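You operate a simulated robot arm through the tools that you are given. There is no shell and no other tool. Be economical: measure what you need, move in short steps, check, and stop when the job is done.

The job below is to be done with a simulated two-armed robot. You get a single attempt, and the scene is never put back.

TASK
Tighten the clamped body's nut to the value on the small orange card.
Fine: use the socket with blue band and the yellow arm; arm up and socket back on its ledge at the end; the clamp, the other socket and the other body stay. Let nothing fall to the floor. Set down upright: socket with blue band. Where these are worked on the way, their far stop is far enough and under half their travel is too little: yellow arm.

Only the result counts: the job must be done as asked and must still hold three seconds after the hand-in. Knocking over, shifting, dropping, spilling or breaking anything else fails it.

THE ROBOT
Two 7-joint arms with fingered hands on one trunk, on a base that drives. Base frame: it is fixed to the floor where the robot stands at the start and does not move with it; the origin is under the middle of the robot, x ahead of it, y to its left, z up. Lengths are in m, angles in degrees, forces in N, time in s.
The left shoulder is at the start at [0.2, 0.135, 1.07], the right one opposite. Places, roughly: black knob of the fixture [0.5, 0.1, 0.9]; clamp lever with orange grip [0.5, -0.1, 1]; fixture plate with white boxes [0.6, 0, 1]; injector body with blue band (5x5x10 cm) [0.6, 0, 0.9]; injector body with red band (5x5x10 cm) [0.6, -0.3, 0.9]; ledge under the word sockets [0.8, -0.3, 1.2]; nut top of the body with blue band [0.6, 0, 1]; short lever with blue grip [0.8, -0.1, 1.2]; socket with blue band (6x5x6 cm) [0.8, -0.3, 1.2]; socket with white band (4x4x6 cm) [0.8, -0.4, 1.2]; yellow arm [0.7, 0, 1.2]. Payload 4 kg a hand.
The tool frame of a hand sits at the grasp point between the pads (the TCP): z along the fingers, y along the line on which they close. The tips reach 0.025 m beyond it. The gripper opens to 0.088 m. The gripper's body begins 0.029 m behind the TCP. The gripper is a hand of 4 fingers: y runs from the thumb to the fingers, the wrist lies at [-0.013, -0.106, -0.174] in the tool frame, and closing takes about 1.5 s.
Orientation is that of the tool frame in the base frame, as a unit quaternion [x, y, z, w]. With the fingers straight down and the wrist toward the robot, the tool's x, y and z point along [0, 1, 0], [1, 0, 0] and [0, 0, -1] of the base frame.

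THE INTERFACE
- The arms move only by the tool nudge_tool. It takes "left_moves", "right_moves" or both (then of equal length, played together; a hand with none holds still); each is a list of rows, each a list of 7 numbers: the closure, from 0 (fully open) to 1 (shut), then the shift along the tool's x, y, z in units of 500 mm (1.0 is 500 mm), then the turn, a rotation vector about the tool's x, y, z in units of 180 degrees (1.0 is 180 degrees). In form: [[fingers, tx, ty, tz, rx, ry, rz], ...]. A call has 1 to 8 rows; each row is the pose to reach, as a shift and turn from the pose commanded when the call began, along the tool's axes at that moment. A call with a number of a shift or a turn outside -1 to 1 is refused whole. Each row takes 0.2 s and may step no farther than 0.05 m and 8.6 degrees from the row before; otherwise, or with a gripper value out of range, the whole call is refused. Where a pose cannot be reached the arm comes as near as it can. A force on the tool above 60 N (or 10 N above the force at the start of the call, whichever is more), or a blocked arm, ends the call early, and 0.2 s more pass. The fingers move at their own pace (about 0.153 m/s each) and stop on an object; they squeeze with about 26 N. The grip force told is the motor's: it shows also when the fingers shut on nothing. Time passes only in rows, and 0.2 s behind the last, so rows that repeat a pose let the fingers close. It gives the time, the measured TCP pose, the force on the tool (base axes), the opening and the grip force at its end, in the units of the frame above (readings bear some noise), with the torque about the TCP (base axes, N m) and any sound that the robot's microphone picked up, and new pictures: "views" is both (left out), scene, wrist or none (wrist: the cameras of the hands that moved).
- Cameras (640 x 400 px; columns grow to the right, rows downward): "scene" is now at [0.1406, -0.0095, 1.6798]; the picture's right is [-0.11, -0.99, 0.00], its down [-0.74, 0.08, -0.67] and it looks along [0.67, -0.07, -0.74] (base axes); focal length 214 px, centre (320, 200). "left" rides on the left gripper at [-0.064, -0.083, -0.098] in its tool frame; the picture's right is [-0.62, -0.37, 0.69], its down [0.71, -0.63, 0.30] and it looks along [0.32, 0.68, 0.65] (tool axes); focal length 265 px, centre (320, 200). "right" rides on the right gripper at [0.064, -0.083, -0.098] in its tool frame; the picture's right is [-0.62, 0.37, -0.69], its down [-0.71, -0.63, 0.30] and it looks along [-0.32, 0.68, 0.65] (tool axes); focal length 265 px, centre (320, 200). There is no depth. A picture from a camera that has moved, and an enlarged one, comes with that camera's place and axes in the base frame and with its lens. The place of the scene camera against the robot may be out by one fixed shift of up to 0.012 m in any direction.
- slide_trunk(by): slides the trunk up (or, below 0, down) by that many m; the arms and the scene camera ride with it, the base frame stays. It gives what a move gives, with no picture.
- base_move(legs): drives the robot by 1 to 6 legs, each [ahead, left, turn to the left] in m, m and degrees, along the robot's own axes; the way and the turn of a leg run together, so that a leg with both is an arc; at most 1.5 m and 180 degrees a leg. The arms and the cameras ride along, it lands a little off, and it stops where it bumps. It gives what a move gives, and a new picture of the scene camera.
- preshape(shape, hand): the hand has 4 fingers and takes this shape, open, in about a second: jaw (thumb against the fingers, like two jaws); tri (thumb and two fingers); tip (a fingertip pinch); poke (one finger out to press); point (the index stretched); flat (the hand flat); cup (the hand cupped); fist (a fist). The gripper value then closes the fingers along that shape, each until it touches; the sizes above hold for jaw. It gives what a move gives, with no picture.
- turn_head(pan, tilt): turns the head with the scene camera to pan (to the left, within 97 degrees either way) and tilt (down, from -29 to 69), counted from straight ahead of the robot. It gives what a move gives, and a new picture of the scene camera.
- zoom(camera, box): a new picture of the part [left, top, right, bottom] of that camera's present view, enlarged. The clock stands still meanwhile.
- job_done(): hands the job in; it is judged then, once.

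Work in short steps. Places have to be worked out from the pictures, the camera data and where the tool is seen: move nearer, look again, correct. Check each grasp and each placing, and mend what went wrong. You have 120 turns and 260 pictures in all, those below and enlarged ones among them. Open the grippers and draw the arms clear of the work before you hand the job in, unless the task says otherwise; then end with one line.

The tools are called after ">>>" as a command line: name --argument value ..., lists and objects as JSON in quotes. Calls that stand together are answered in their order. nudge_tool: Moves the arms, as the interface text tells. Its arguments: {"type":"object","properties":{"left_moves":{"type":"array","items":{"type":"array","items":{"type":"number"}}},"right_moves":{"type":"array","items":{"type":"array","items":{"type":"number"}}},"views":{"type":"string","enum":["both","scene","wrist","none"]}},"required":[]} The other tools are called the same way: slide_trunk (by) slides the trunk up or down; preshape (shape, hand) gives the hand a shape; base_move (legs) drives the base; turn_head (pan, tilt) turns the head that bears the scene camera; zoom (camera, box) takes an enlarged picture of a part of a camera's view; job_done () hands the job in.

At the start:

```text
time: 0.0
left_ee_pos: [0.6253, 0.1946, 1.447]
left_orientation: [0.707, 0.707, 0.001, 0.0]
left_contact_force: [0.2, -0.1, -0.4]
left_wrist_torque: [-0.04, 0.02, 0.0]
left_width: 0.0876
left_grip_force: 0.1
left_shape: jaw
right_ee_pos: [0.559, -0.3406, 1.4829]
right_orientation: [0.707, 0.708, 0.0, 0.001]
right_contact_force: [-0.1, -0.6, 0.3]
right_wrist_torque: [-0.01, -0.02, 0.0]
right_width: 0.0875
right_grip_force: 0.1
right_shape: jaw
trunk travel left (down, up): [-0.675, 0.095]
robot x, y, heading: [-0.0015, -0.0018, -0.1]
head pan, tilt: [-6.1, 47.9]
```

scene: 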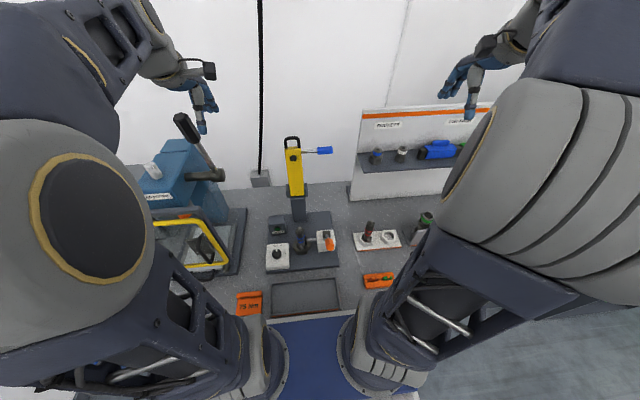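
right: 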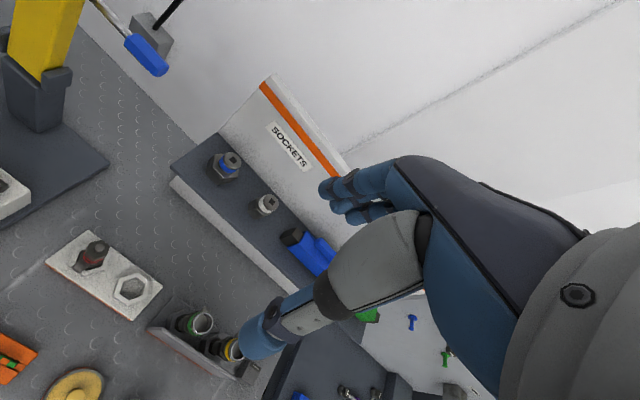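
left: 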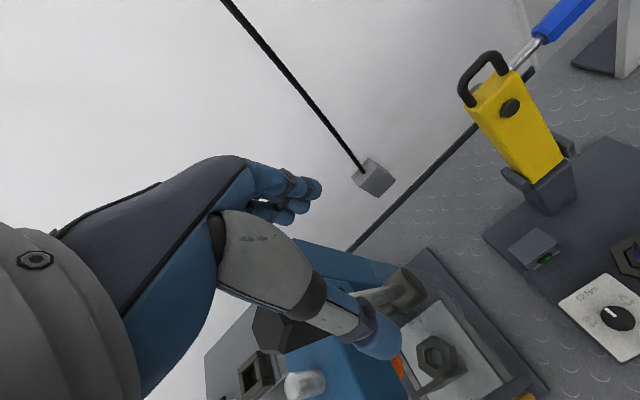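

The overview shows the fixture, the yellow arm and the ledge. I'll zoom in on the cards, the fixture and the sockets.

>>> zoom --camera "scene" --box '[220, 190, 420, 315]'

>>> zoom --camera "scene" --box '[225, 280, 305, 330]'

>>> zoom --camera "scene" --box '[340, 90, 500, 190]'

>>> zoom --camera "left" --box '[440, 150, 640, 400]'

```text
3.20 times, centred on (320, 252) of scene
camera zoom: at [0.1406, -0.0095, 1.6798], right [-0.11, -0.99, 0.0], down [-0.74, 0.08, -0.67], along [0.67, -0.07, -0.74], focal length 686 px, centre (320, 32)
```

zoom: 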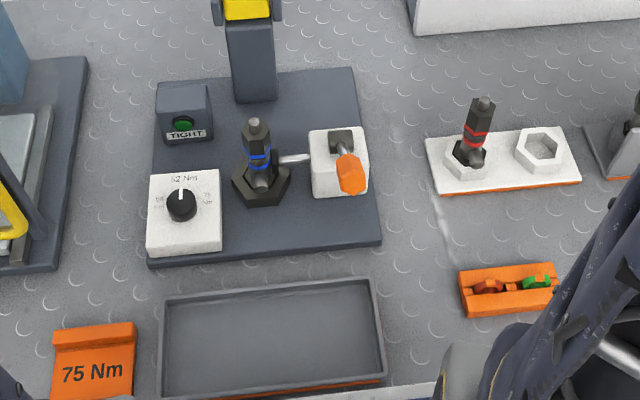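

```text
8.00 times, centred on (265, 305) of scene
camera zoom: at [0.1406, -0.0095, 1.6798], right [-0.11, -0.99, 0.0], down [-0.74, 0.08, -0.67], along [0.67, -0.07, -0.74], focal length 1716 px, centre (760, -640)
```

zoom: 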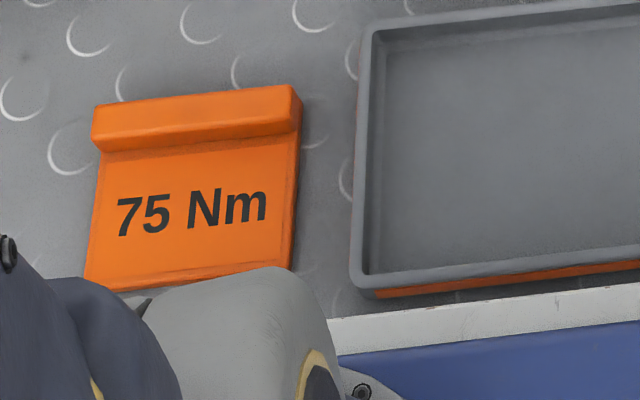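

```text
4.00 times, centred on (420, 140) of scene
camera zoom: at [0.1406, -0.0095, 1.6798], right [-0.11, -0.99, 0.0], down [-0.74, 0.08, -0.67], along [0.67, -0.07, -0.74], focal length 858 px, centre (-80, 440)
```

zoom: 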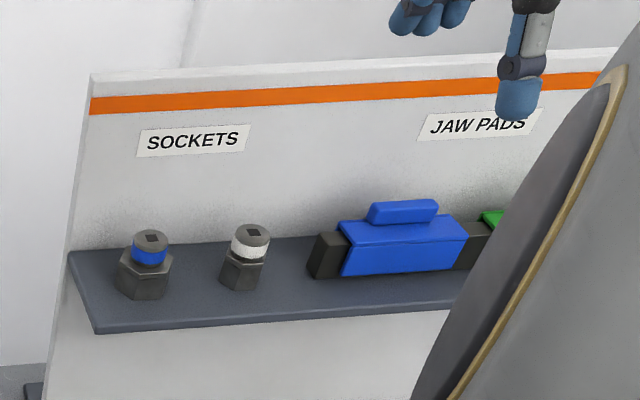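

```text
1.60 times, centred on (540, 275) of left
camera zoom: at [0.5434, 0.1274, 1.5445], right [-0.37, -0.62, -0.69], down [-0.63, 0.71, -0.3], along [0.68, 0.33, -0.65], focal length 425 px, centre (-32, 80)
```

zoom: 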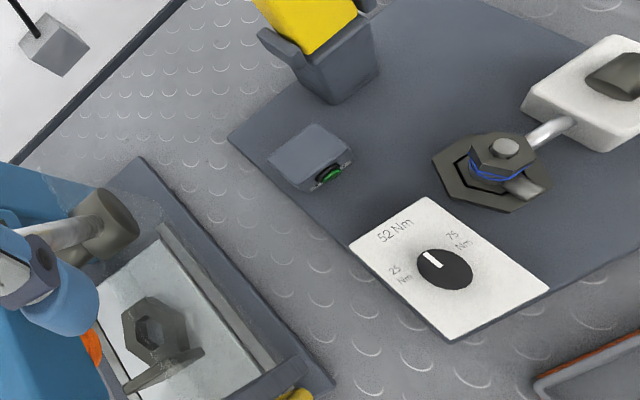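

The card says 75 Nm and the knob is at 52. I'll look closer at the yellow arm, the lever and the socket.

>>> zoom --camera "scene" --box '[265, 125, 345, 175]'

>>> zoom --camera "left" --box '[440, 0, 640, 125]'

>>> zoom --camera "right" --box '[180, 120, 340, 220]'

>>> zoom --camera "scene" --box '[260, 205, 350, 275]'

```text
8.00 times, centred on (305, 150) of scene
camera zoom: at [0.1406, -0.0095, 1.6798], right [-0.11, -0.99, 0.0], down [-0.74, 0.08, -0.67], along [0.67, -0.07, -0.74], focal length 1716 px, centre (440, 600)
```

zoom: 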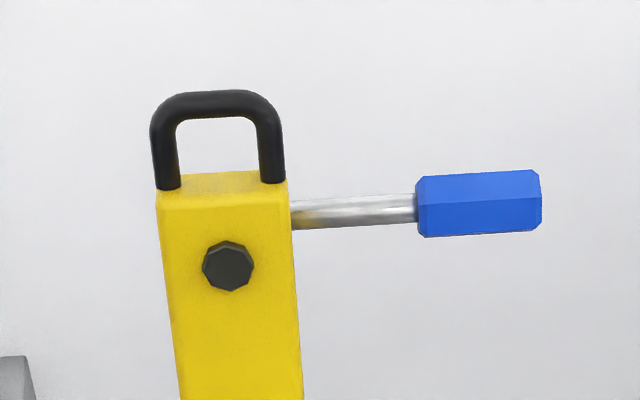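

```text
3.20 times, centred on (540, 62) of left
camera zoom: at [0.5434, 0.1274, 1.5445], right [-0.37, -0.62, -0.69], down [-0.63, 0.71, -0.3], along [0.68, 0.33, -0.65], focal length 849 px, centre (-384, 640)
```

zoom: 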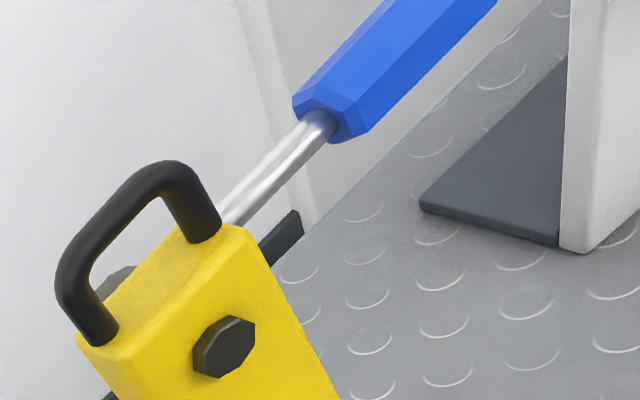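

```text
4.00 times, centred on (260, 170) of right
camera zoom: at [0.4764, -0.2761, 1.5829], right [0.37, -0.62, 0.69], down [-0.63, -0.71, -0.3], along [0.68, -0.32, -0.65], focal length 1062 px, centre (560, 320)
```

zoom: 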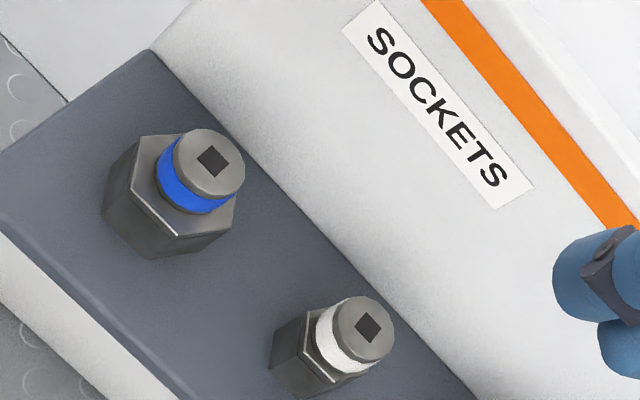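

```text
5.71 times, centred on (305, 240) of scene
camera zoom: at [0.1406, -0.0095, 1.6798], right [-0.11, -0.99, 0.0], down [-0.74, 0.08, -0.67], along [0.67, -0.07, -0.74], focal length 1226 px, centre (406, -29)
```

zoom: 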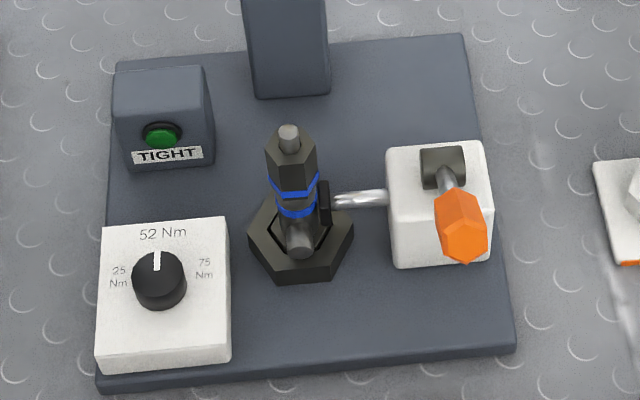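

I'll bring the left hand over the knob area, staying high, so its wrist camera sees the knob and nut close up.

>>> nudge_tool --left_moves '[[0, -0.02, -0.02, 0.085, 0, 0, 0], [0, -0.04, -0.04, 0.17, 0, 0, 0], [0, -0.06, -0.06, 0.255, 0, 0, 0], [0, -0.08, -0.08, 0.34, 0, 0, 0], [0, -0.1, -0.1, 0.42, 0, 0, 0], [0, -0.13, -0.13, 0.5, 0, 0, 0], [0, -0.15, -0.15, 0.56, 0, 0, 0]]'

```text
time: 1.6
left_ee_pos: [0.5526, 0.121, 1.1668]
left_orientation: [0.706, 0.709, 0.0, 0.001]
left_contact_force: [0.1, -0.3, -0.3]
left_wrist_torque: [-0.01, -0.02, -0.01]
left_width: 0.0878
left_grip_force: 0.1
left_shape: jaw
right_ee_pos: [0.5595, -0.3404, 1.4843]
right_orientation: [0.707, 0.707, 0.0, 0.001]
right_contact_force: [-0.5, 0.0, -0.3]
right_wrist_torque: [-0.01, -0.02, -0.02]
right_width: 0.0879
right_grip_force: 0.1
right_shape: jaw
trunk travel left (down, up): [-0.675, 0.095]
robot x, y, heading: [0.0032, -0.0009, -0.1]
head pan, tilt: [-6.1, 47.9]
camera scene: at [0.1405, -0.0093, 1.6798], right [-0.11, -0.99, 0.0], down [-0.74, 0.08, -0.67], along [0.67, -0.07, -0.74], focal length 214 px, centre (320, 200)
camera left: at [0.4716, 0.0545, 1.2649], right [-0.36, -0.62, -0.69], down [-0.63, 0.71, -0.31], along [0.68, 0.33, -0.65], focal length 265 px, centre (320, 200)
```

scene: 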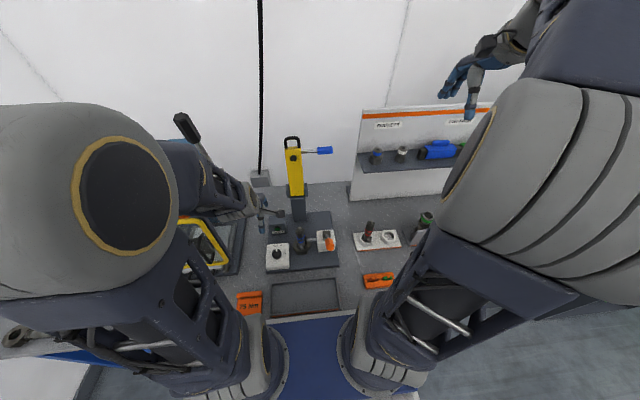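
left: 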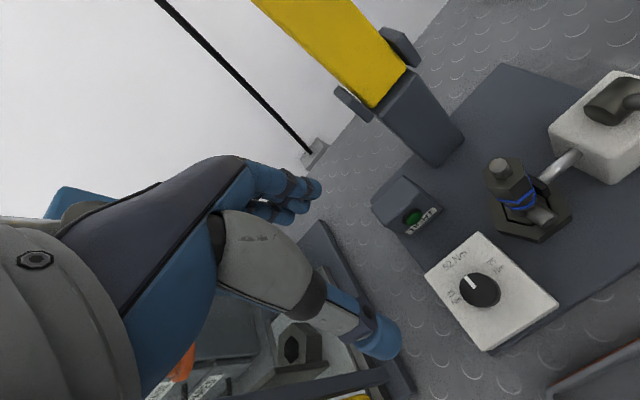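

The knob works out at about (0.541, 0.107, 0.93) and the stud on top of the nut at about (0.58, 0.013, 1.035). I'll lower the left hand over the knob.

>>> nudge_tool --left_moves '[[0, -0.01, -0.007, 0.07, 0, 0, 0], [0, -0.02, -0.014, 0.16, 0, 0, 0], [0, -0.026, -0.02, 0.24, 0, 0, 0], [0, -0.026, -0.02, 0.3, 0, 0, 0]]'

```text
time: 2.6
left_ee_pos: [0.5717, 0.1027, 1.0151]
left_orientation: [0.706, 0.708, 0.001, 0.0]
left_contact_force: [0.4, 0.7, 0.0]
left_wrist_torque: [0.01, -0.05, -0.04]
left_width: 0.0878
left_grip_force: 0.0
left_shape: jaw
left hand out of reach, approached as far as the arm can: row 1, 2, 3, 4
right_ee_pos: [0.5594, -0.3411, 1.484]
right_orientation: [0.706, 0.708, 0.0, 0.0]
right_contact_force: [0.5, -1.0, -0.5]
right_wrist_torque: [-0.01, 0.0, -0.01]
right_width: 0.0874
right_grip_force: 0.1
right_shape: jaw
trunk travel left (down, up): [-0.675, 0.095]
robot x, y, heading: [0.0008, -0.0011, 0.1]
head pan, tilt: [-6.1, 47.9]
camera scene: at [0.1403, -0.0095, 1.6799], right [-0.11, -0.99, 0.0], down [-0.74, 0.08, -0.67], along [0.67, -0.07, -0.74], focal length 214 px, centre (320, 200)
camera left: at [0.49, 0.0378, 1.1132], right [-0.37, -0.62, -0.69], down [-0.63, 0.71, -0.3], along [0.68, 0.33, -0.65], focal length 265 px, centre (320, 200)
```

scene: 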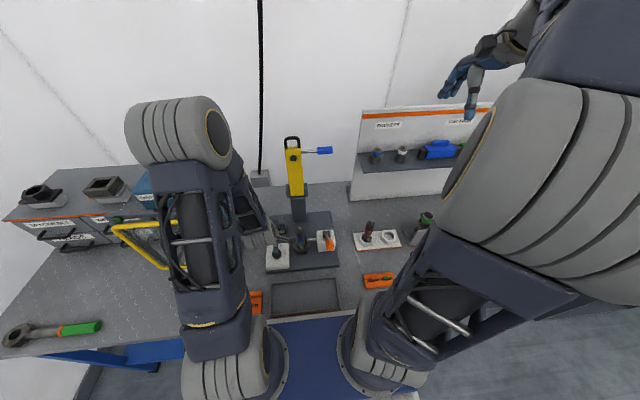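
left: 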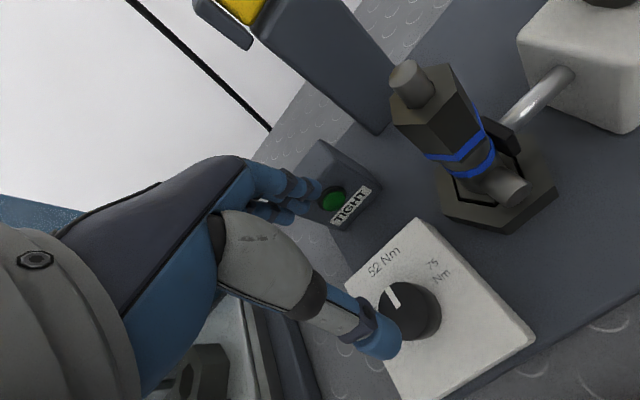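

The knob is too close to reach at this stance, so I'll back the base off 0.10 m.

>>> base_move --legs '[[-0.1, 0, 0]]'

```text
time: 3.8
left_ee_pos: [0.4724, 0.1041, 1.0151]
left_orientation: [0.706, 0.708, -0.001, -0.002]
left_contact_force: [-0.6, -0.3, -0.1]
left_wrist_torque: [0.05, 0.02, 0.02]
left_width: 0.0878
left_grip_force: 0.1
left_shape: jaw
right_ee_pos: [0.4596, -0.3411, 1.4846]
right_orientation: [0.707, 0.707, 0.0, 0.0]
right_contact_force: [-0.7, 0.0, -0.1]
right_wrist_torque: [-0.02, -0.01, 0.03]
right_width: 0.0875
right_grip_force: 0.1
right_shape: jaw
trunk travel left (down, up): [-0.675, 0.095]
robot x, y, heading: [-0.1008, -0.0016, -0.0]
head pan, tilt: [-6.1, 47.9]
camera scene: at [0.0408, -0.0094, 1.6798], right [-0.11, -0.99, 0.0], down [-0.74, 0.08, -0.67], along [0.67, -0.07, -0.74], focal length 214 px, centre (320, 200)
```

scene: 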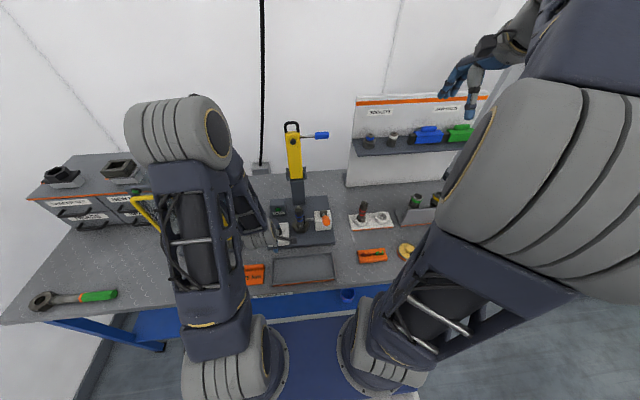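

The knob refines to (0.544, 0.108, 0.93). I'll move over it and partway down.

>>> nudge_tool --left_moves '[[0, 0.004, 0.07, 0, 0, 0, 0], [0, 0.008, 0.144, 0, 0, 0, 0], [0, 0.008, 0.144, 0.05, 0, 0, 0]]' --views "wrist"

```text
time: 4.5
left_ee_pos: [0.5442, 0.1104, 0.9882]
left_orientation: [0.707, 0.708, 0.0, -0.002]
left_contact_force: [0.2, 0.1, -0.8]
left_wrist_torque: [0.0, -0.01, 0.02]
left_width: 0.0878
left_grip_force: 0.2
left_shape: jaw
right_ee_pos: [0.4589, -0.3402, 1.4853]
right_orientation: [0.707, 0.707, 0.001, 0.0]
right_contact_force: [-0.5, -0.4, 0.3]
right_wrist_torque: [0.0, -0.04, 0.03]
right_width: 0.0878
right_grip_force: 0.1
right_shape: jaw
trunk travel left (down, up): [-0.675, 0.095]
robot x, y, heading: [-0.0991, 0.0008, -0.2]
head pan, tilt: [-6.1, 47.9]
camera left: at [0.4627, 0.044, 1.0864], right [-0.37, -0.62, -0.69], down [-0.63, 0.71, -0.3], along [0.68, 0.33, -0.65], focal length 265 px, centre (320, 200)
```

left: 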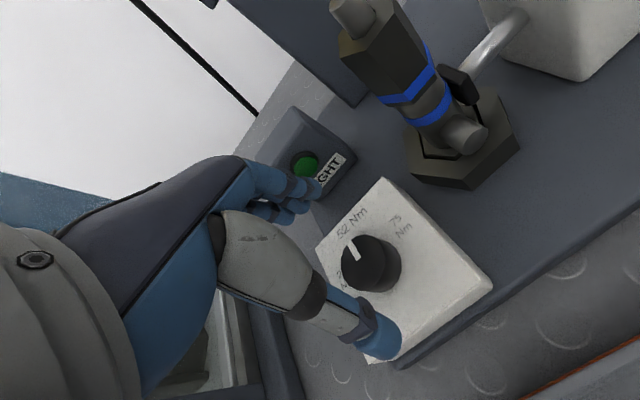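

Alignment looks good. I'll descend to TCP z≈0.945 and close on the knob.

>>> nudge_tool --left_moves '[[0, 0.0, 0.008, 0.03, 0, 0, 0], [0, 0.0, 0.008, 0.06, 0, 0, 0], [0, 0.0, 0.008, 0.086, 0, 0, 0], [0.3, 0, 0.008, 0.086, 0, 0, 0], [0.5, 0, 0.008, 0.086, 0, 0, 0], [0.7, 0, 0.008, 0.086, 0, 0, 0], [0.7, 0, 0.008, 0.086, 0, 0, 0]]' --views "wrist"

```text
time: 6.2
left_ee_pos: [0.5496, 0.1096, 0.9505]
left_orientation: [0.707, 0.708, 0.004, 0.004]
left_contact_force: [9.2, -1.8, 44.9]
left_wrist_torque: [0.1, 1.07, 0.0]
left_width: 0.0777
left_grip_force: 26.2
left_shape: jaw
right_ee_pos: [0.4587, -0.3421, 1.4846]
right_orientation: [0.707, 0.707, -0.001, 0.0]
right_contact_force: [-0.5, -1.1, -1.0]
right_wrist_torque: [0.0, 0.0, -0.02]
right_width: 0.0876
right_grip_force: 0.1
right_shape: jaw
trunk travel left (down, up): [-0.675, 0.095]
robot x, y, heading: [-0.0987, 0.0012, 0.3]
head pan, tilt: [-6.1, 47.9]
camera left: at [0.467, 0.0434, 1.0478], right [-0.36, -0.62, -0.7], down [-0.63, 0.71, -0.31], along [0.69, 0.33, -0.65], focal length 265 px, centre (320, 200)
```

left: 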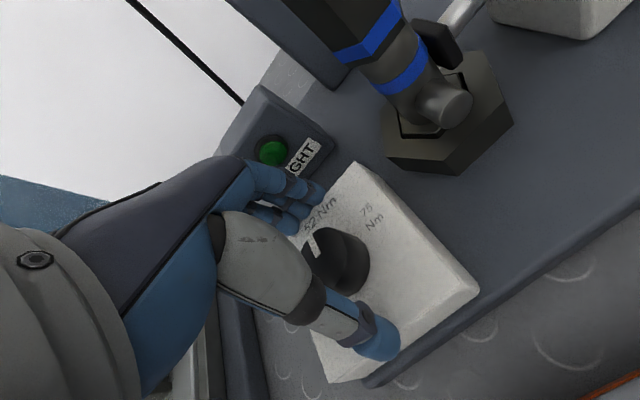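

The tips pressed on the plate, and the grip force is friction rather than the knob. I'll open, rise slightly, recentre and close again.

>>> nudge_tool --left_moves '[[0, 0, 0, -0.03, 0, 0, 0], [0, -0.006, -0.016, -0.03, 0, 0, 0], [0.1, -0.006, -0.016, -0.017, 0, 0, 0], [0.4, -0.006, -0.016, -0.017, 0, 0, 0], [0.6, -0.006, -0.016, -0.017, 0, 0, 0], [0.8, -0.006, -0.016, -0.017, 0, 0, 0], [0.8, -0.006, -0.016, -0.017, 0, 0, 0], [0.8, -0.006, -0.016, -0.017, 0, 0, 0]]' --views "wrist"

```text
time: 8.0
left_ee_pos: [0.5367, 0.1059, 0.956]
left_orientation: [0.707, 0.708, -0.001, -0.003]
left_contact_force: [-6.1, -1.2, 1.7]
left_wrist_torque: [-0.04, 0.1, 0.03]
left_width: 0.0268
left_grip_force: 26.5
left_shape: jaw
right_ee_pos: [0.4587, -0.3418, 1.4848]
right_orientation: [0.707, 0.707, 0.0, 0.0]
right_contact_force: [-0.4, -0.1, 0.9]
right_wrist_torque: [0.0, -0.02, 0.01]
right_width: 0.0875
right_grip_force: 0.0
right_shape: jaw
trunk travel left (down, up): [-0.675, 0.095]
robot x, y, heading: [-0.1012, -0.0002, 0.2]
head pan, tilt: [-6.1, 47.9]
camera left: at [0.456, 0.0399, 1.054], right [-0.37, -0.62, -0.69], down [-0.63, 0.71, -0.3], along [0.68, 0.33, -0.66], focal length 265 px, centre (320, 200)
```

left: 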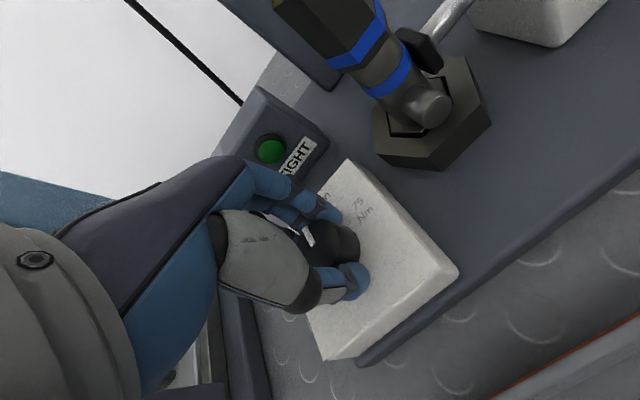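

The fingers do hold the knob, but the width suggests a chord to one side of centre. I'll open, shift about 9 mm toward −y, and re-grip.

>>> nudge_tool --left_moves '[[0.3, 0, 0, 0, 0, 0, 0], [0.2, 0, 0, 0, 0, 0, 0], [0.2, -0.018, -0.004, 0, 0, 0, 0], [0.2, -0.018, -0.004, 0.003, 0, 0, 0], [0.5, -0.018, -0.004, 0.003, 0, 0, 0], [0.8, -0.018, -0.004, 0.003, 0, 0, 0], [0.8, -0.018, -0.004, 0.003, 0, 0, 0], [0.8, -0.018, -0.004, 0.003, 0, 0, 0]]' --views "wrist"

```text
time: 9.8
left_ee_pos: [0.5384, 0.0946, 0.9544]
left_orientation: [0.706, 0.708, 0.001, 0.0]
left_contact_force: [13.9, -7.5, 14.0]
left_wrist_torque: [0.05, -0.59, -0.19]
left_width: 0.0193
left_grip_force: 25.7
left_shape: jaw
right_ee_pos: [0.4607, -0.3406, 1.4832]
right_orientation: [0.707, 0.707, 0.001, -0.001]
right_contact_force: [-0.7, -0.6, -0.6]
right_wrist_torque: [0.0, -0.04, -0.01]
right_width: 0.0874
right_grip_force: 0.0
right_shape: jaw
trunk travel left (down, up): [-0.675, 0.095]
robot x, y, heading: [-0.099, -0.002, -0.3]
head pan, tilt: [-6.1, 47.9]
camera left: at [0.4558, 0.0298, 1.0521], right [-0.36, -0.62, -0.69], down [-0.63, 0.71, -0.31], along [0.69, 0.33, -0.65], focal length 265 px, centre (320, 200)
```

left: 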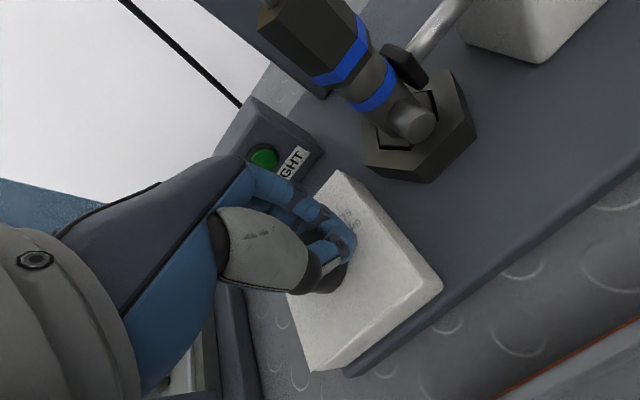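

That went the wrong way: the grip slid off the −y side, so the knob centre is near y≈0.115. I'll open, lift, shift back and look.

>>> nudge_tool --left_moves '[[0.3, 0, 0, 0, 0, 0, 0], [0.0, 0, 0, 0, 0, 0, 0], [0, 0, 0, -0.05, 0, 0, 0], [0, 0.042, 0.006, -0.08, 0, 0, 0], [0, 0.042, 0.006, -0.08, 0, 0, 0]]' --views "wrist"

>>> zoom --camera "left" --box '[240, 160, 400, 310]'

```text
time: 10.9
left_ee_pos: [0.5376, 0.1165, 0.9943]
left_orientation: [0.706, 0.708, -0.001, -0.002]
left_contact_force: [-0.3, -0.3, 0.0]
left_wrist_torque: [0.0, -0.01, 0.01]
left_width: 0.0879
left_grip_force: 0.1
left_shape: jaw
right_ee_pos: [0.4595, -0.3412, 1.4837]
right_orientation: [0.707, 0.707, 0.0, 0.0]
right_contact_force: [0.8, 0.1, -0.4]
right_wrist_torque: [-0.01, 0.0, -0.02]
right_width: 0.0878
right_grip_force: 0.1
right_shape: jaw
trunk travel left (down, up): [-0.675, 0.095]
robot x, y, heading: [-0.0981, -0.0003, 0.1]
head pan, tilt: [-6.1, 47.9]
camera left: at [0.4565, 0.0506, 1.0923], right [-0.37, -0.62, -0.69], down [-0.63, 0.71, -0.3], along [0.68, 0.33, -0.66], focal length 265 px, centre (320, 200)
```

left: 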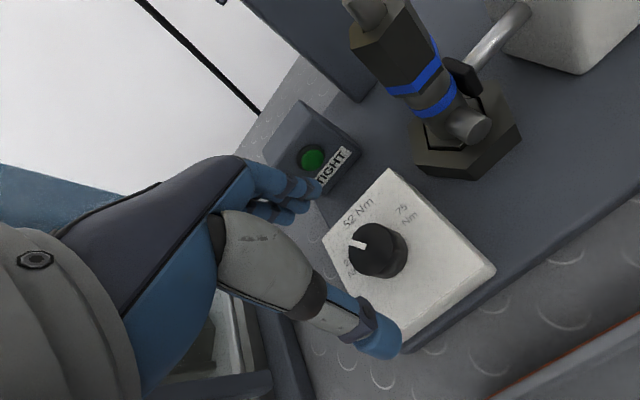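

```text
2.67 times, centred on (320, 235) of left
camera zoom: at [0.4565, 0.0506, 1.0923], right [-0.37, -0.62, -0.69], down [-0.63, 0.71, -0.3], along [0.68, 0.33, -0.66], focal length 708 px, centre (320, 107)
```

zoom: 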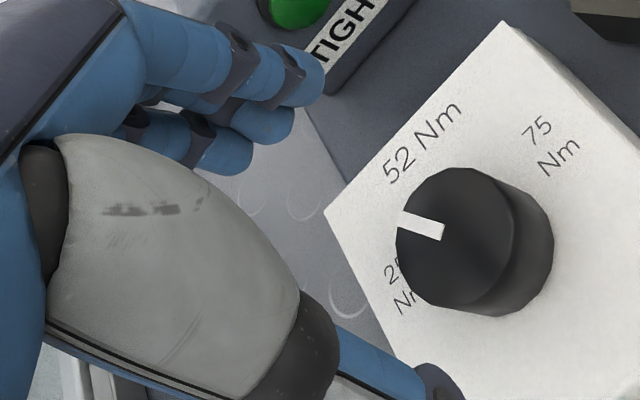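

The knob got nudged a little toward 25. The knob top is at about (0.543, 0.112, 0.94), so I'll grip it centred there.

>>> nudge_tool --left_moves '[[0, -0.007, 0.009, 0.03, 0, 0, 0], [0, -0.007, 0.009, 0.074, 0, 0, 0], [0.2, -0.007, 0.009, 0.074, 0, 0, 0], [0.4, -0.007, 0.009, 0.074, 0, 0, 0], [0.6, -0.007, 0.009, 0.074, 0, 0, 0], [0.8, -0.007, 0.009, 0.074, 0, 0, 0], [0.8, -0.007, 0.009, 0.074, 0, 0, 0], [0.8, -0.007, 0.009, 0.074, 0, 0, 0]]' --views "wrist"

>>> zoom --camera "left" --box '[240, 160, 400, 310]'

```text
time: 12.8
left_ee_pos: [0.5446, 0.1149, 0.9579]
left_orientation: [0.707, 0.708, 0.0, -0.002]
left_contact_force: [-8.8, -0.8, -2.0]
left_wrist_torque: [-0.03, 0.15, -0.01]
left_width: 0.0208
left_grip_force: 25.7
left_shape: jaw
right_ee_pos: [0.4598, -0.3404, 1.4838]
right_orientation: [0.707, 0.707, 0.0, 0.0]
right_contact_force: [0.3, -0.2, 0.5]
right_wrist_torque: [-0.01, 0.01, 0.06]
right_width: 0.0875
right_grip_force: 0.0
right_shape: jaw
trunk travel left (down, up): [-0.675, 0.095]
robot x, y, heading: [-0.1029, -0.0002, 0.0]
head pan, tilt: [-6.1, 47.9]
camera left: at [0.4625, 0.0485, 1.0551], right [-0.37, -0.62, -0.69], down [-0.63, 0.71, -0.3], along [0.68, 0.33, -0.66], focal length 265 px, centre (320, 200)
```

left: 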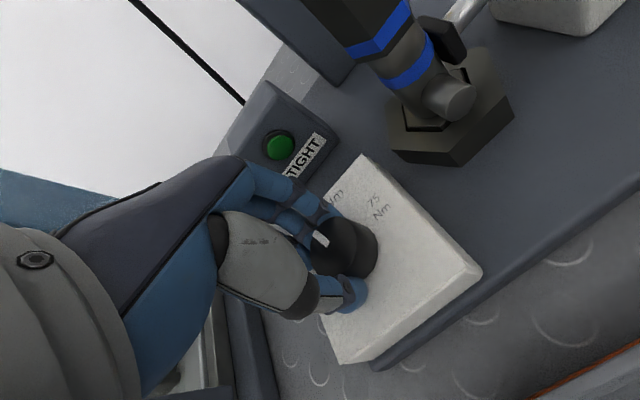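

```text
2.67 times, centred on (320, 235) of left
camera zoom: at [0.4625, 0.0485, 1.0551], right [-0.37, -0.62, -0.69], down [-0.63, 0.71, -0.3], along [0.68, 0.33, -0.66], focal length 708 px, centre (320, 107)
```

zoom: 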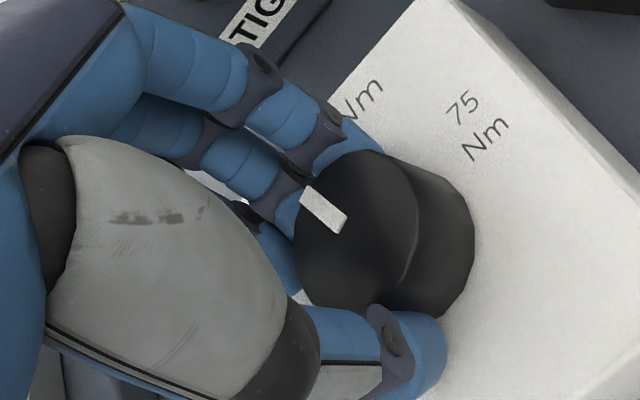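

Comparing grip widths at the three y positions puts the knob centre near y≈0.105, with a diameter of about 28 mm. So the second grip was right; I'll re-grip there.

>>> nudge_tool --left_moves '[[0.3, 0, 0, 0, 0, 0, 0], [0.1, 0, 0, 0, 0, 0, 0], [0.1, -0.016, -0.008, 0, 0, 0, 0], [0.1, -0.016, -0.008, 0.004, 0, 0, 0], [0.5, -0.016, -0.008, 0.004, 0, 0, 0], [0.8, -0.016, -0.008, 0.004, 0, 0, 0], [0.8, -0.016, -0.008, 0.004, 0, 0, 0], [0.8, -0.016, -0.008, 0.004, 0, 0, 0]]' --views "wrist"

>>> zoom --camera "left" --box '[240, 160, 400, 310]'

```text
time: 14.6
left_ee_pos: [0.5402, 0.1058, 0.9567]
left_orientation: [0.706, 0.708, 0.0, -0.001]
left_contact_force: [-6.2, -1.7, -0.5]
left_wrist_torque: [-0.06, 0.12, 0.02]
left_width: 0.0239
left_grip_force: 26.2
left_shape: jaw
right_ee_pos: [0.4597, -0.3408, 1.4849]
right_orientation: [0.707, 0.707, 0.0, 0.0]
right_contact_force: [-0.2, -0.3, -0.7]
right_wrist_torque: [-0.01, 0.02, 0.05]
right_width: 0.0877
right_grip_force: 0.0
right_shape: jaw
trunk travel left (down, up): [-0.675, 0.095]
robot x, y, heading: [-0.0993, 0.0005, 0.1]
head pan, tilt: [-6.1, 47.9]
camera left: at [0.4586, 0.0404, 1.0544], right [-0.37, -0.62, -0.69], down [-0.63, 0.71, -0.3], along [0.68, 0.33, -0.66], focal length 265 px, centre (320, 200)
```

left: 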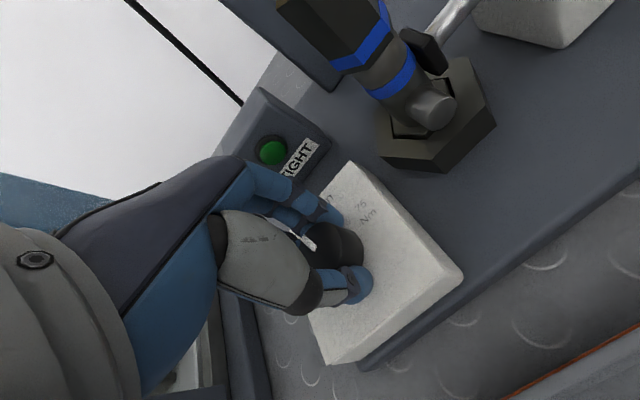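

```text
2.67 times, centred on (320, 235) of left
camera zoom: at [0.4586, 0.0404, 1.0544], right [-0.37, -0.62, -0.69], down [-0.63, 0.71, -0.3], along [0.68, 0.33, -0.66], focal length 708 px, centre (320, 107)
```

zoom: 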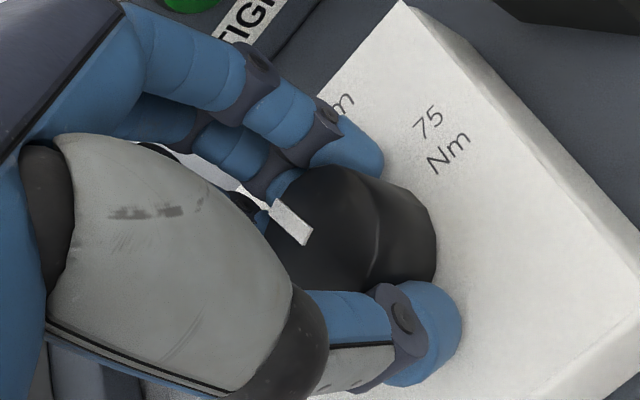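

Solid grip now. I'll turn clockwise seen from above (+z of the tool) by about 56°.

>>> nudge_tool --left_moves '[[0.8, 0, 0, 0, 0, 0, 0.045], [0.8, 0, 0, 0, 0, 0, 0.09], [0.8, 0, 0, 0, 0, 0, 0.135], [0.8, 0, 0, 0, 0, 0, 0.18], [0.8, 0, 0, 0, 0, 0, 0.225], [0.8, 0, 0, 0, 0, 0, 0.27], [0.8, 0, 0, 0, 0, 0, 0.31], [0.8, 0, 0, 0, 0, 0, 0.31]]' --views "both"

>>> zoom --camera "scene" --box '[255, 190, 345, 260]'

```text
time: 16.4
left_ee_pos: [0.5414, 0.108, 0.9562]
left_orientation: [0.955, 0.296, 0.001, -0.001]
left_contact_force: [-7.1, 8.6, 15.2]
left_wrist_torque: [0.35, 0.47, 0.09]
left_width: 0.0246
left_grip_force: 26.0
left_shape: jaw
right_ee_pos: [0.4603, -0.3405, 1.484]
right_orientation: [0.707, 0.707, 0.0, 0.0]
right_contact_force: [0.0, -1.0, 0.0]
right_wrist_torque: [0.0, -0.02, 0.02]
right_width: 0.0875
right_grip_force: 0.0
right_shape: jaw
trunk travel left (down, up): [-0.675, 0.095]
robot x, y, heading: [-0.1004, -0.0025, 0.0]
head pan, tilt: [-6.1, 47.9]
camera scene: at [0.04, -0.0093, 1.6799], right [-0.11, -0.99, 0.0], down [-0.74, 0.08, -0.67], along [0.67, -0.07, -0.74], focal length 214 px, centre (320, 200)
camera left: at [0.4435, 0.1377, 1.0538], right [-0.72, -0.04, -0.69], down [0.23, 0.92, -0.3], along [0.65, -0.38, -0.65], focal length 265 px, centre (320, 200)
```

scene: 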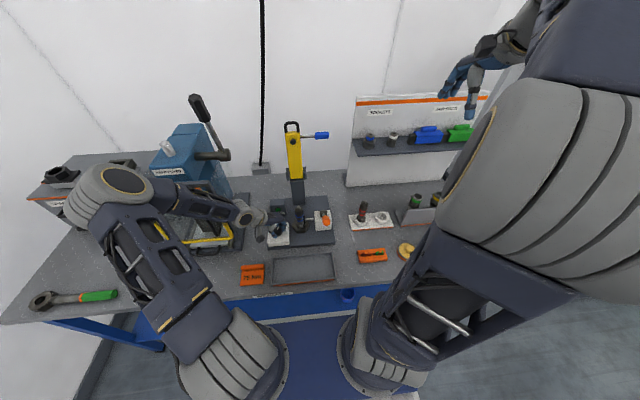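
left: 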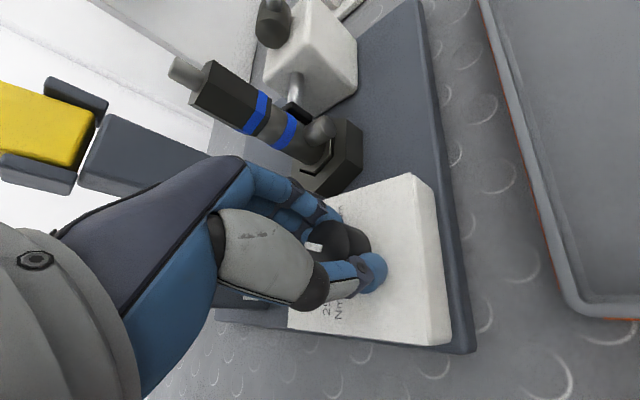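

```text
5.71 times, centred on (300, 225) of scene
camera zoom: at [0.04, -0.0093, 1.6799], right [-0.11, -0.99, 0.0], down [-0.74, 0.08, -0.67], along [0.67, -0.07, -0.74], focal length 1226 px, centre (434, 57)
```

zoom: 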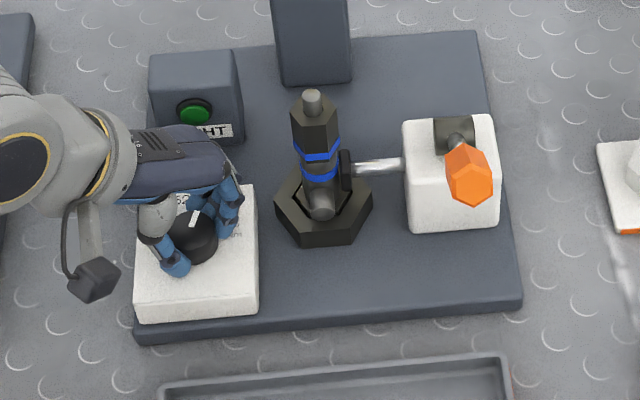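

I can't tell yet how far the pointer turned; zooming on it.

>>> zoom --camera "left" --box '[250, 180, 410, 330]'

>>> zoom --camera "scene" --box '[268, 215, 300, 240]'

```text
2.67 times, centred on (330, 255) of left
camera zoom: at [0.4435, 0.1377, 1.0538], right [-0.72, -0.04, -0.69], down [0.23, 0.92, -0.3], along [0.65, -0.38, -0.65], focal length 708 px, centre (293, 53)
```

zoom: 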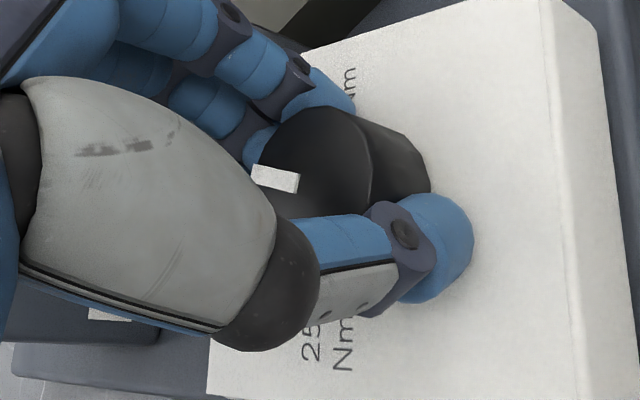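

```text
16.00 times, centred on (284, 228) of scene
camera zoom: at [0.04, -0.0093, 1.6799], right [-0.11, -0.99, 0.0], down [-0.74, 0.08, -0.67], along [0.67, -0.07, -0.74], focal length 3432 px, centre (896, -240)
```

zoom: 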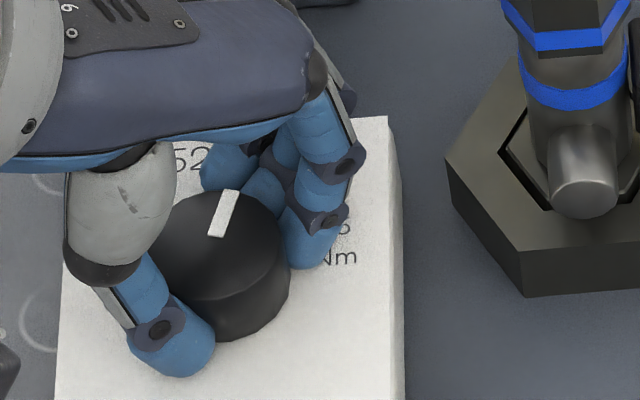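

The pointer is about 18° past straight, toward 75. I'll keep turning another 40° with the same grip.

>>> nudge_tool --left_moves '[[0.9, 0, 0, -0.003, 0, 0, 0.045], [0.9, 0, 0, -0.003, 0, 0, 0.09], [0.9, 0, 0, -0.003, 0, 0, 0.135], [0.9, 0, 0, -0.003, 0, 0, 0.18], [0.9, 0, 0, -0.003, 0, 0, 0.22], [0.9, 0, 0, -0.003, 0, 0, 0.22]]' --views "none"

>>> zoom --camera "scene" --box '[268, 215, 300, 240]'

```text
time: 17.9
left_ee_pos: [0.5205, 0.067, 0.9523]
left_orientation: [0.997, -0.08, -0.014, 0.003]
left_contact_force: [-0.4, -0.7, -0.3]
left_wrist_torque: [0.05, -0.06, 0.03]
left_width: 0.0168
left_grip_force: 26.1
left_shape: jaw
right_ee_pos: [0.4577, -0.3645, 1.4753]
right_orientation: [0.713, 0.702, -0.002, -0.003]
right_contact_force: [0.3, 1.1, 1.4]
right_wrist_torque: [-0.06, 0.01, -0.01]
right_width: 0.0881
right_grip_force: 0.1
right_shape: jaw
trunk travel left (down, up): [-0.675, 0.095]
robot x, y, heading: [-0.1096, -0.0103, -0.7]
head pan, tilt: [-6.1, 47.9]
stopped in row 6 (left hand): the arm was blocked; the commanded pose is now the measured one
```

```text
16.00 times, centred on (284, 228) of scene
camera zoom: at [-0.0206, -0.0273, 1.6894], right [-0.12, -0.99, -0.01], down [-0.72, 0.09, -0.69], along [0.69, -0.08, -0.72], focal length 3432 px, centre (896, -240)
```

zoom: 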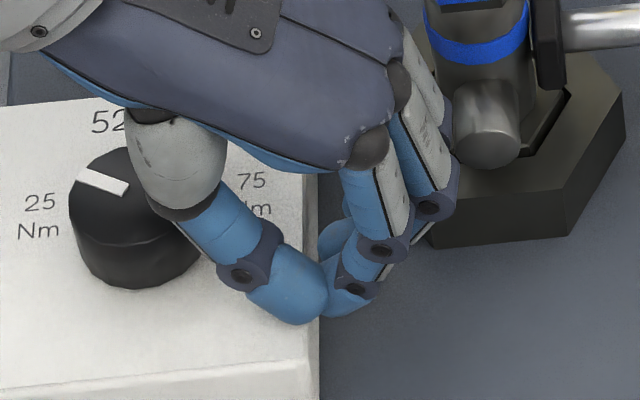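

The hand slipped off and the robot itself moved, so something was pushed. I need to see the whole scene.

>>> turn_head --pan 5 --tilt 47

```text
time: 18.7
left_ee_pos: [0.4994, 0.045, 0.9443]
left_orientation: [0.992, -0.12, -0.034, 0.016]
left_contact_force: [-10.7, -3.0, -0.1]
left_wrist_torque: [0.22, -0.72, 0.21]
left_width: 0.017
left_grip_force: 26.0
left_shape: jaw
right_ee_pos: [0.4723, -0.3641, 1.4701]
right_orientation: [0.711, 0.703, -0.002, -0.006]
right_contact_force: [0.1, 0.1, -0.7]
right_wrist_torque: [0.0, -0.04, 0.01]
right_width: 0.0878
right_grip_force: 0.0
right_shape: jaw
trunk travel left (down, up): [-0.675, 0.095]
robot x, y, heading: [-0.101, -0.0127, -0.8]
head pan, tilt: [5.0, 47.0]
camera scene: at [0.0325, -0.0139, 1.6804], right [0.08, -1.0, -0.01], down [-0.73, -0.05, -0.69], along [0.68, 0.06, -0.73], focal length 214 px, centre (320, 200)
```

scene: 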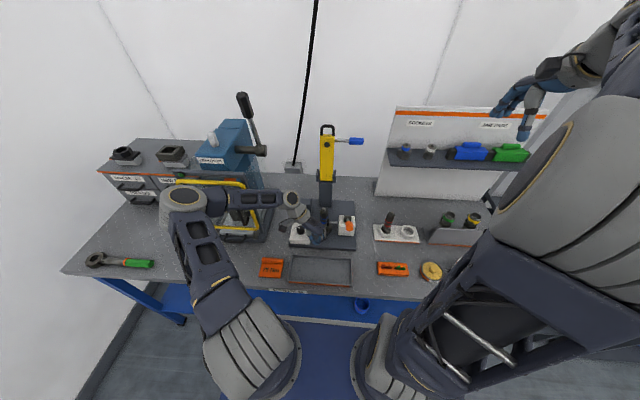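

The elbow swung out toward the blue machine. I'll check both areas before withdrawing.

>>> zoom --camera "scene" --box '[160, 90, 300, 250]'

>>> zoom --camera "scene" --box '[270, 190, 370, 260]'

```text
2.50 times, centred on (230, 170) of scene
camera zoom: at [0.0325, -0.0139, 1.6804], right [0.08, -1.0, -0.01], down [-0.73, -0.05, -0.69], along [0.68, 0.06, -0.73], focal length 536 px, centre (545, 275)
```

zoom: 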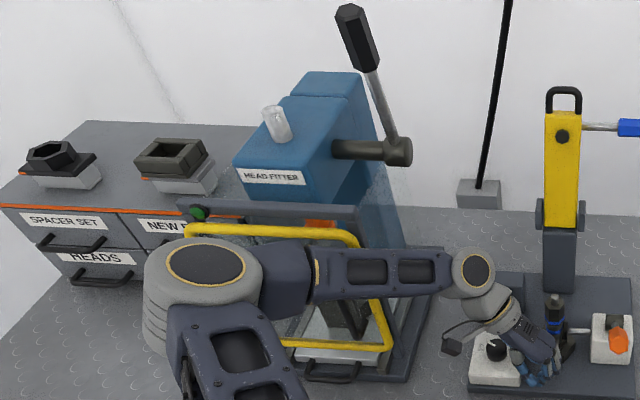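

```text
5.71 times, centred on (320, 225) of scene
camera zoom: at [0.0325, -0.0139, 1.6804], right [0.08, -1.0, -0.01], down [-0.73, -0.05, -0.69], along [0.68, 0.06, -0.73], focal length 1226 px, centre (320, 57)
```

zoom: 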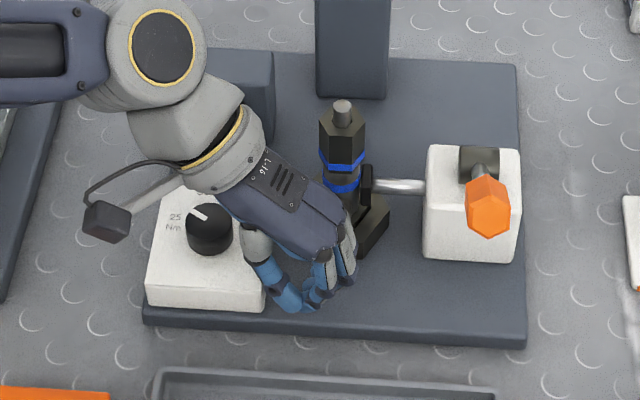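

The clamped body and plate look undisturbed. I'll lift the hand straight up and turn it back.

>>> nudge_tool --left_moves '[[0.9, 0, 0, -0.04, 0, 0, 0], [0.9, 0, 0, -0.08, 0, 0, 0], [0.9, 0, 0, -0.14, 0, 0, -0.04], [0.9, 0, 0, -0.2, 0, 0, -0.08], [0.9, 0, 0, -0.28, 0, 0, -0.12], [0.9, 0, 0, -0.34, 0, 0, -0.16]]' --views "scene"

```text
time: 20.1
left_ee_pos: [0.549, 0.0863, 1.1138]
left_orientation: [0.982, 0.187, -0.015, -0.002]
left_contact_force: [0.2, -0.2, -0.4]
left_wrist_torque: [0.0, 0.01, -0.02]
left_width: 0.0166
left_grip_force: 25.7
left_shape: jaw
right_ee_pos: [0.479, -0.3536, 1.4698]
right_orientation: [0.71, 0.704, -0.007, -0.007]
right_contact_force: [0.3, 1.2, 0.4]
right_wrist_torque: [0.0, -0.02, 0.01]
right_width: 0.0881
right_grip_force: 0.2
right_shape: jaw
trunk travel left (down, up): [-0.675, 0.095]
robot x, y, heading: [-0.0993, -0.0074, -0.2]
head pan, tilt: [5.0, 47.0]
camera scene: at [0.0382, -0.0035, 1.6813], right [0.08, -1.0, 0.0], down [-0.73, -0.06, -0.68], along [0.68, 0.05, -0.73], focal length 214 px, centre (320, 200)
```

scene: 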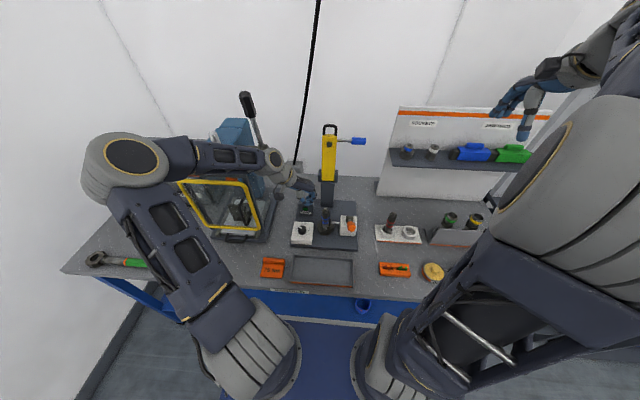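

The hand is clear. Checking the pointer and the fixture.

>>> zoom --camera "scene" --box '[280, 205, 360, 255]'

```text
8.00 times, centred on (320, 230) of scene
camera zoom: at [0.0382, -0.0035, 1.6813], right [0.08, -1.0, 0.0], down [-0.73, -0.06, -0.68], along [0.68, 0.05, -0.73], focal length 1716 px, centre (320, -40)
```

zoom: 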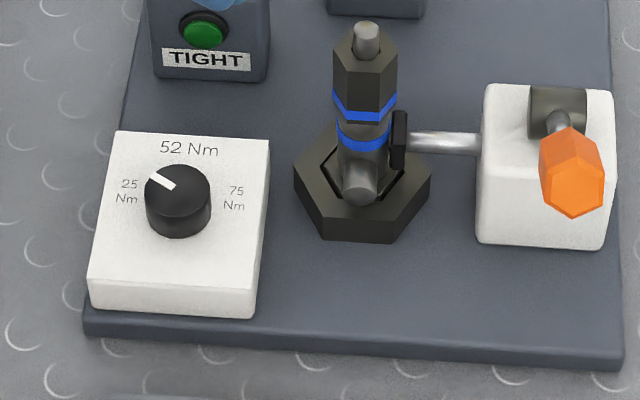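

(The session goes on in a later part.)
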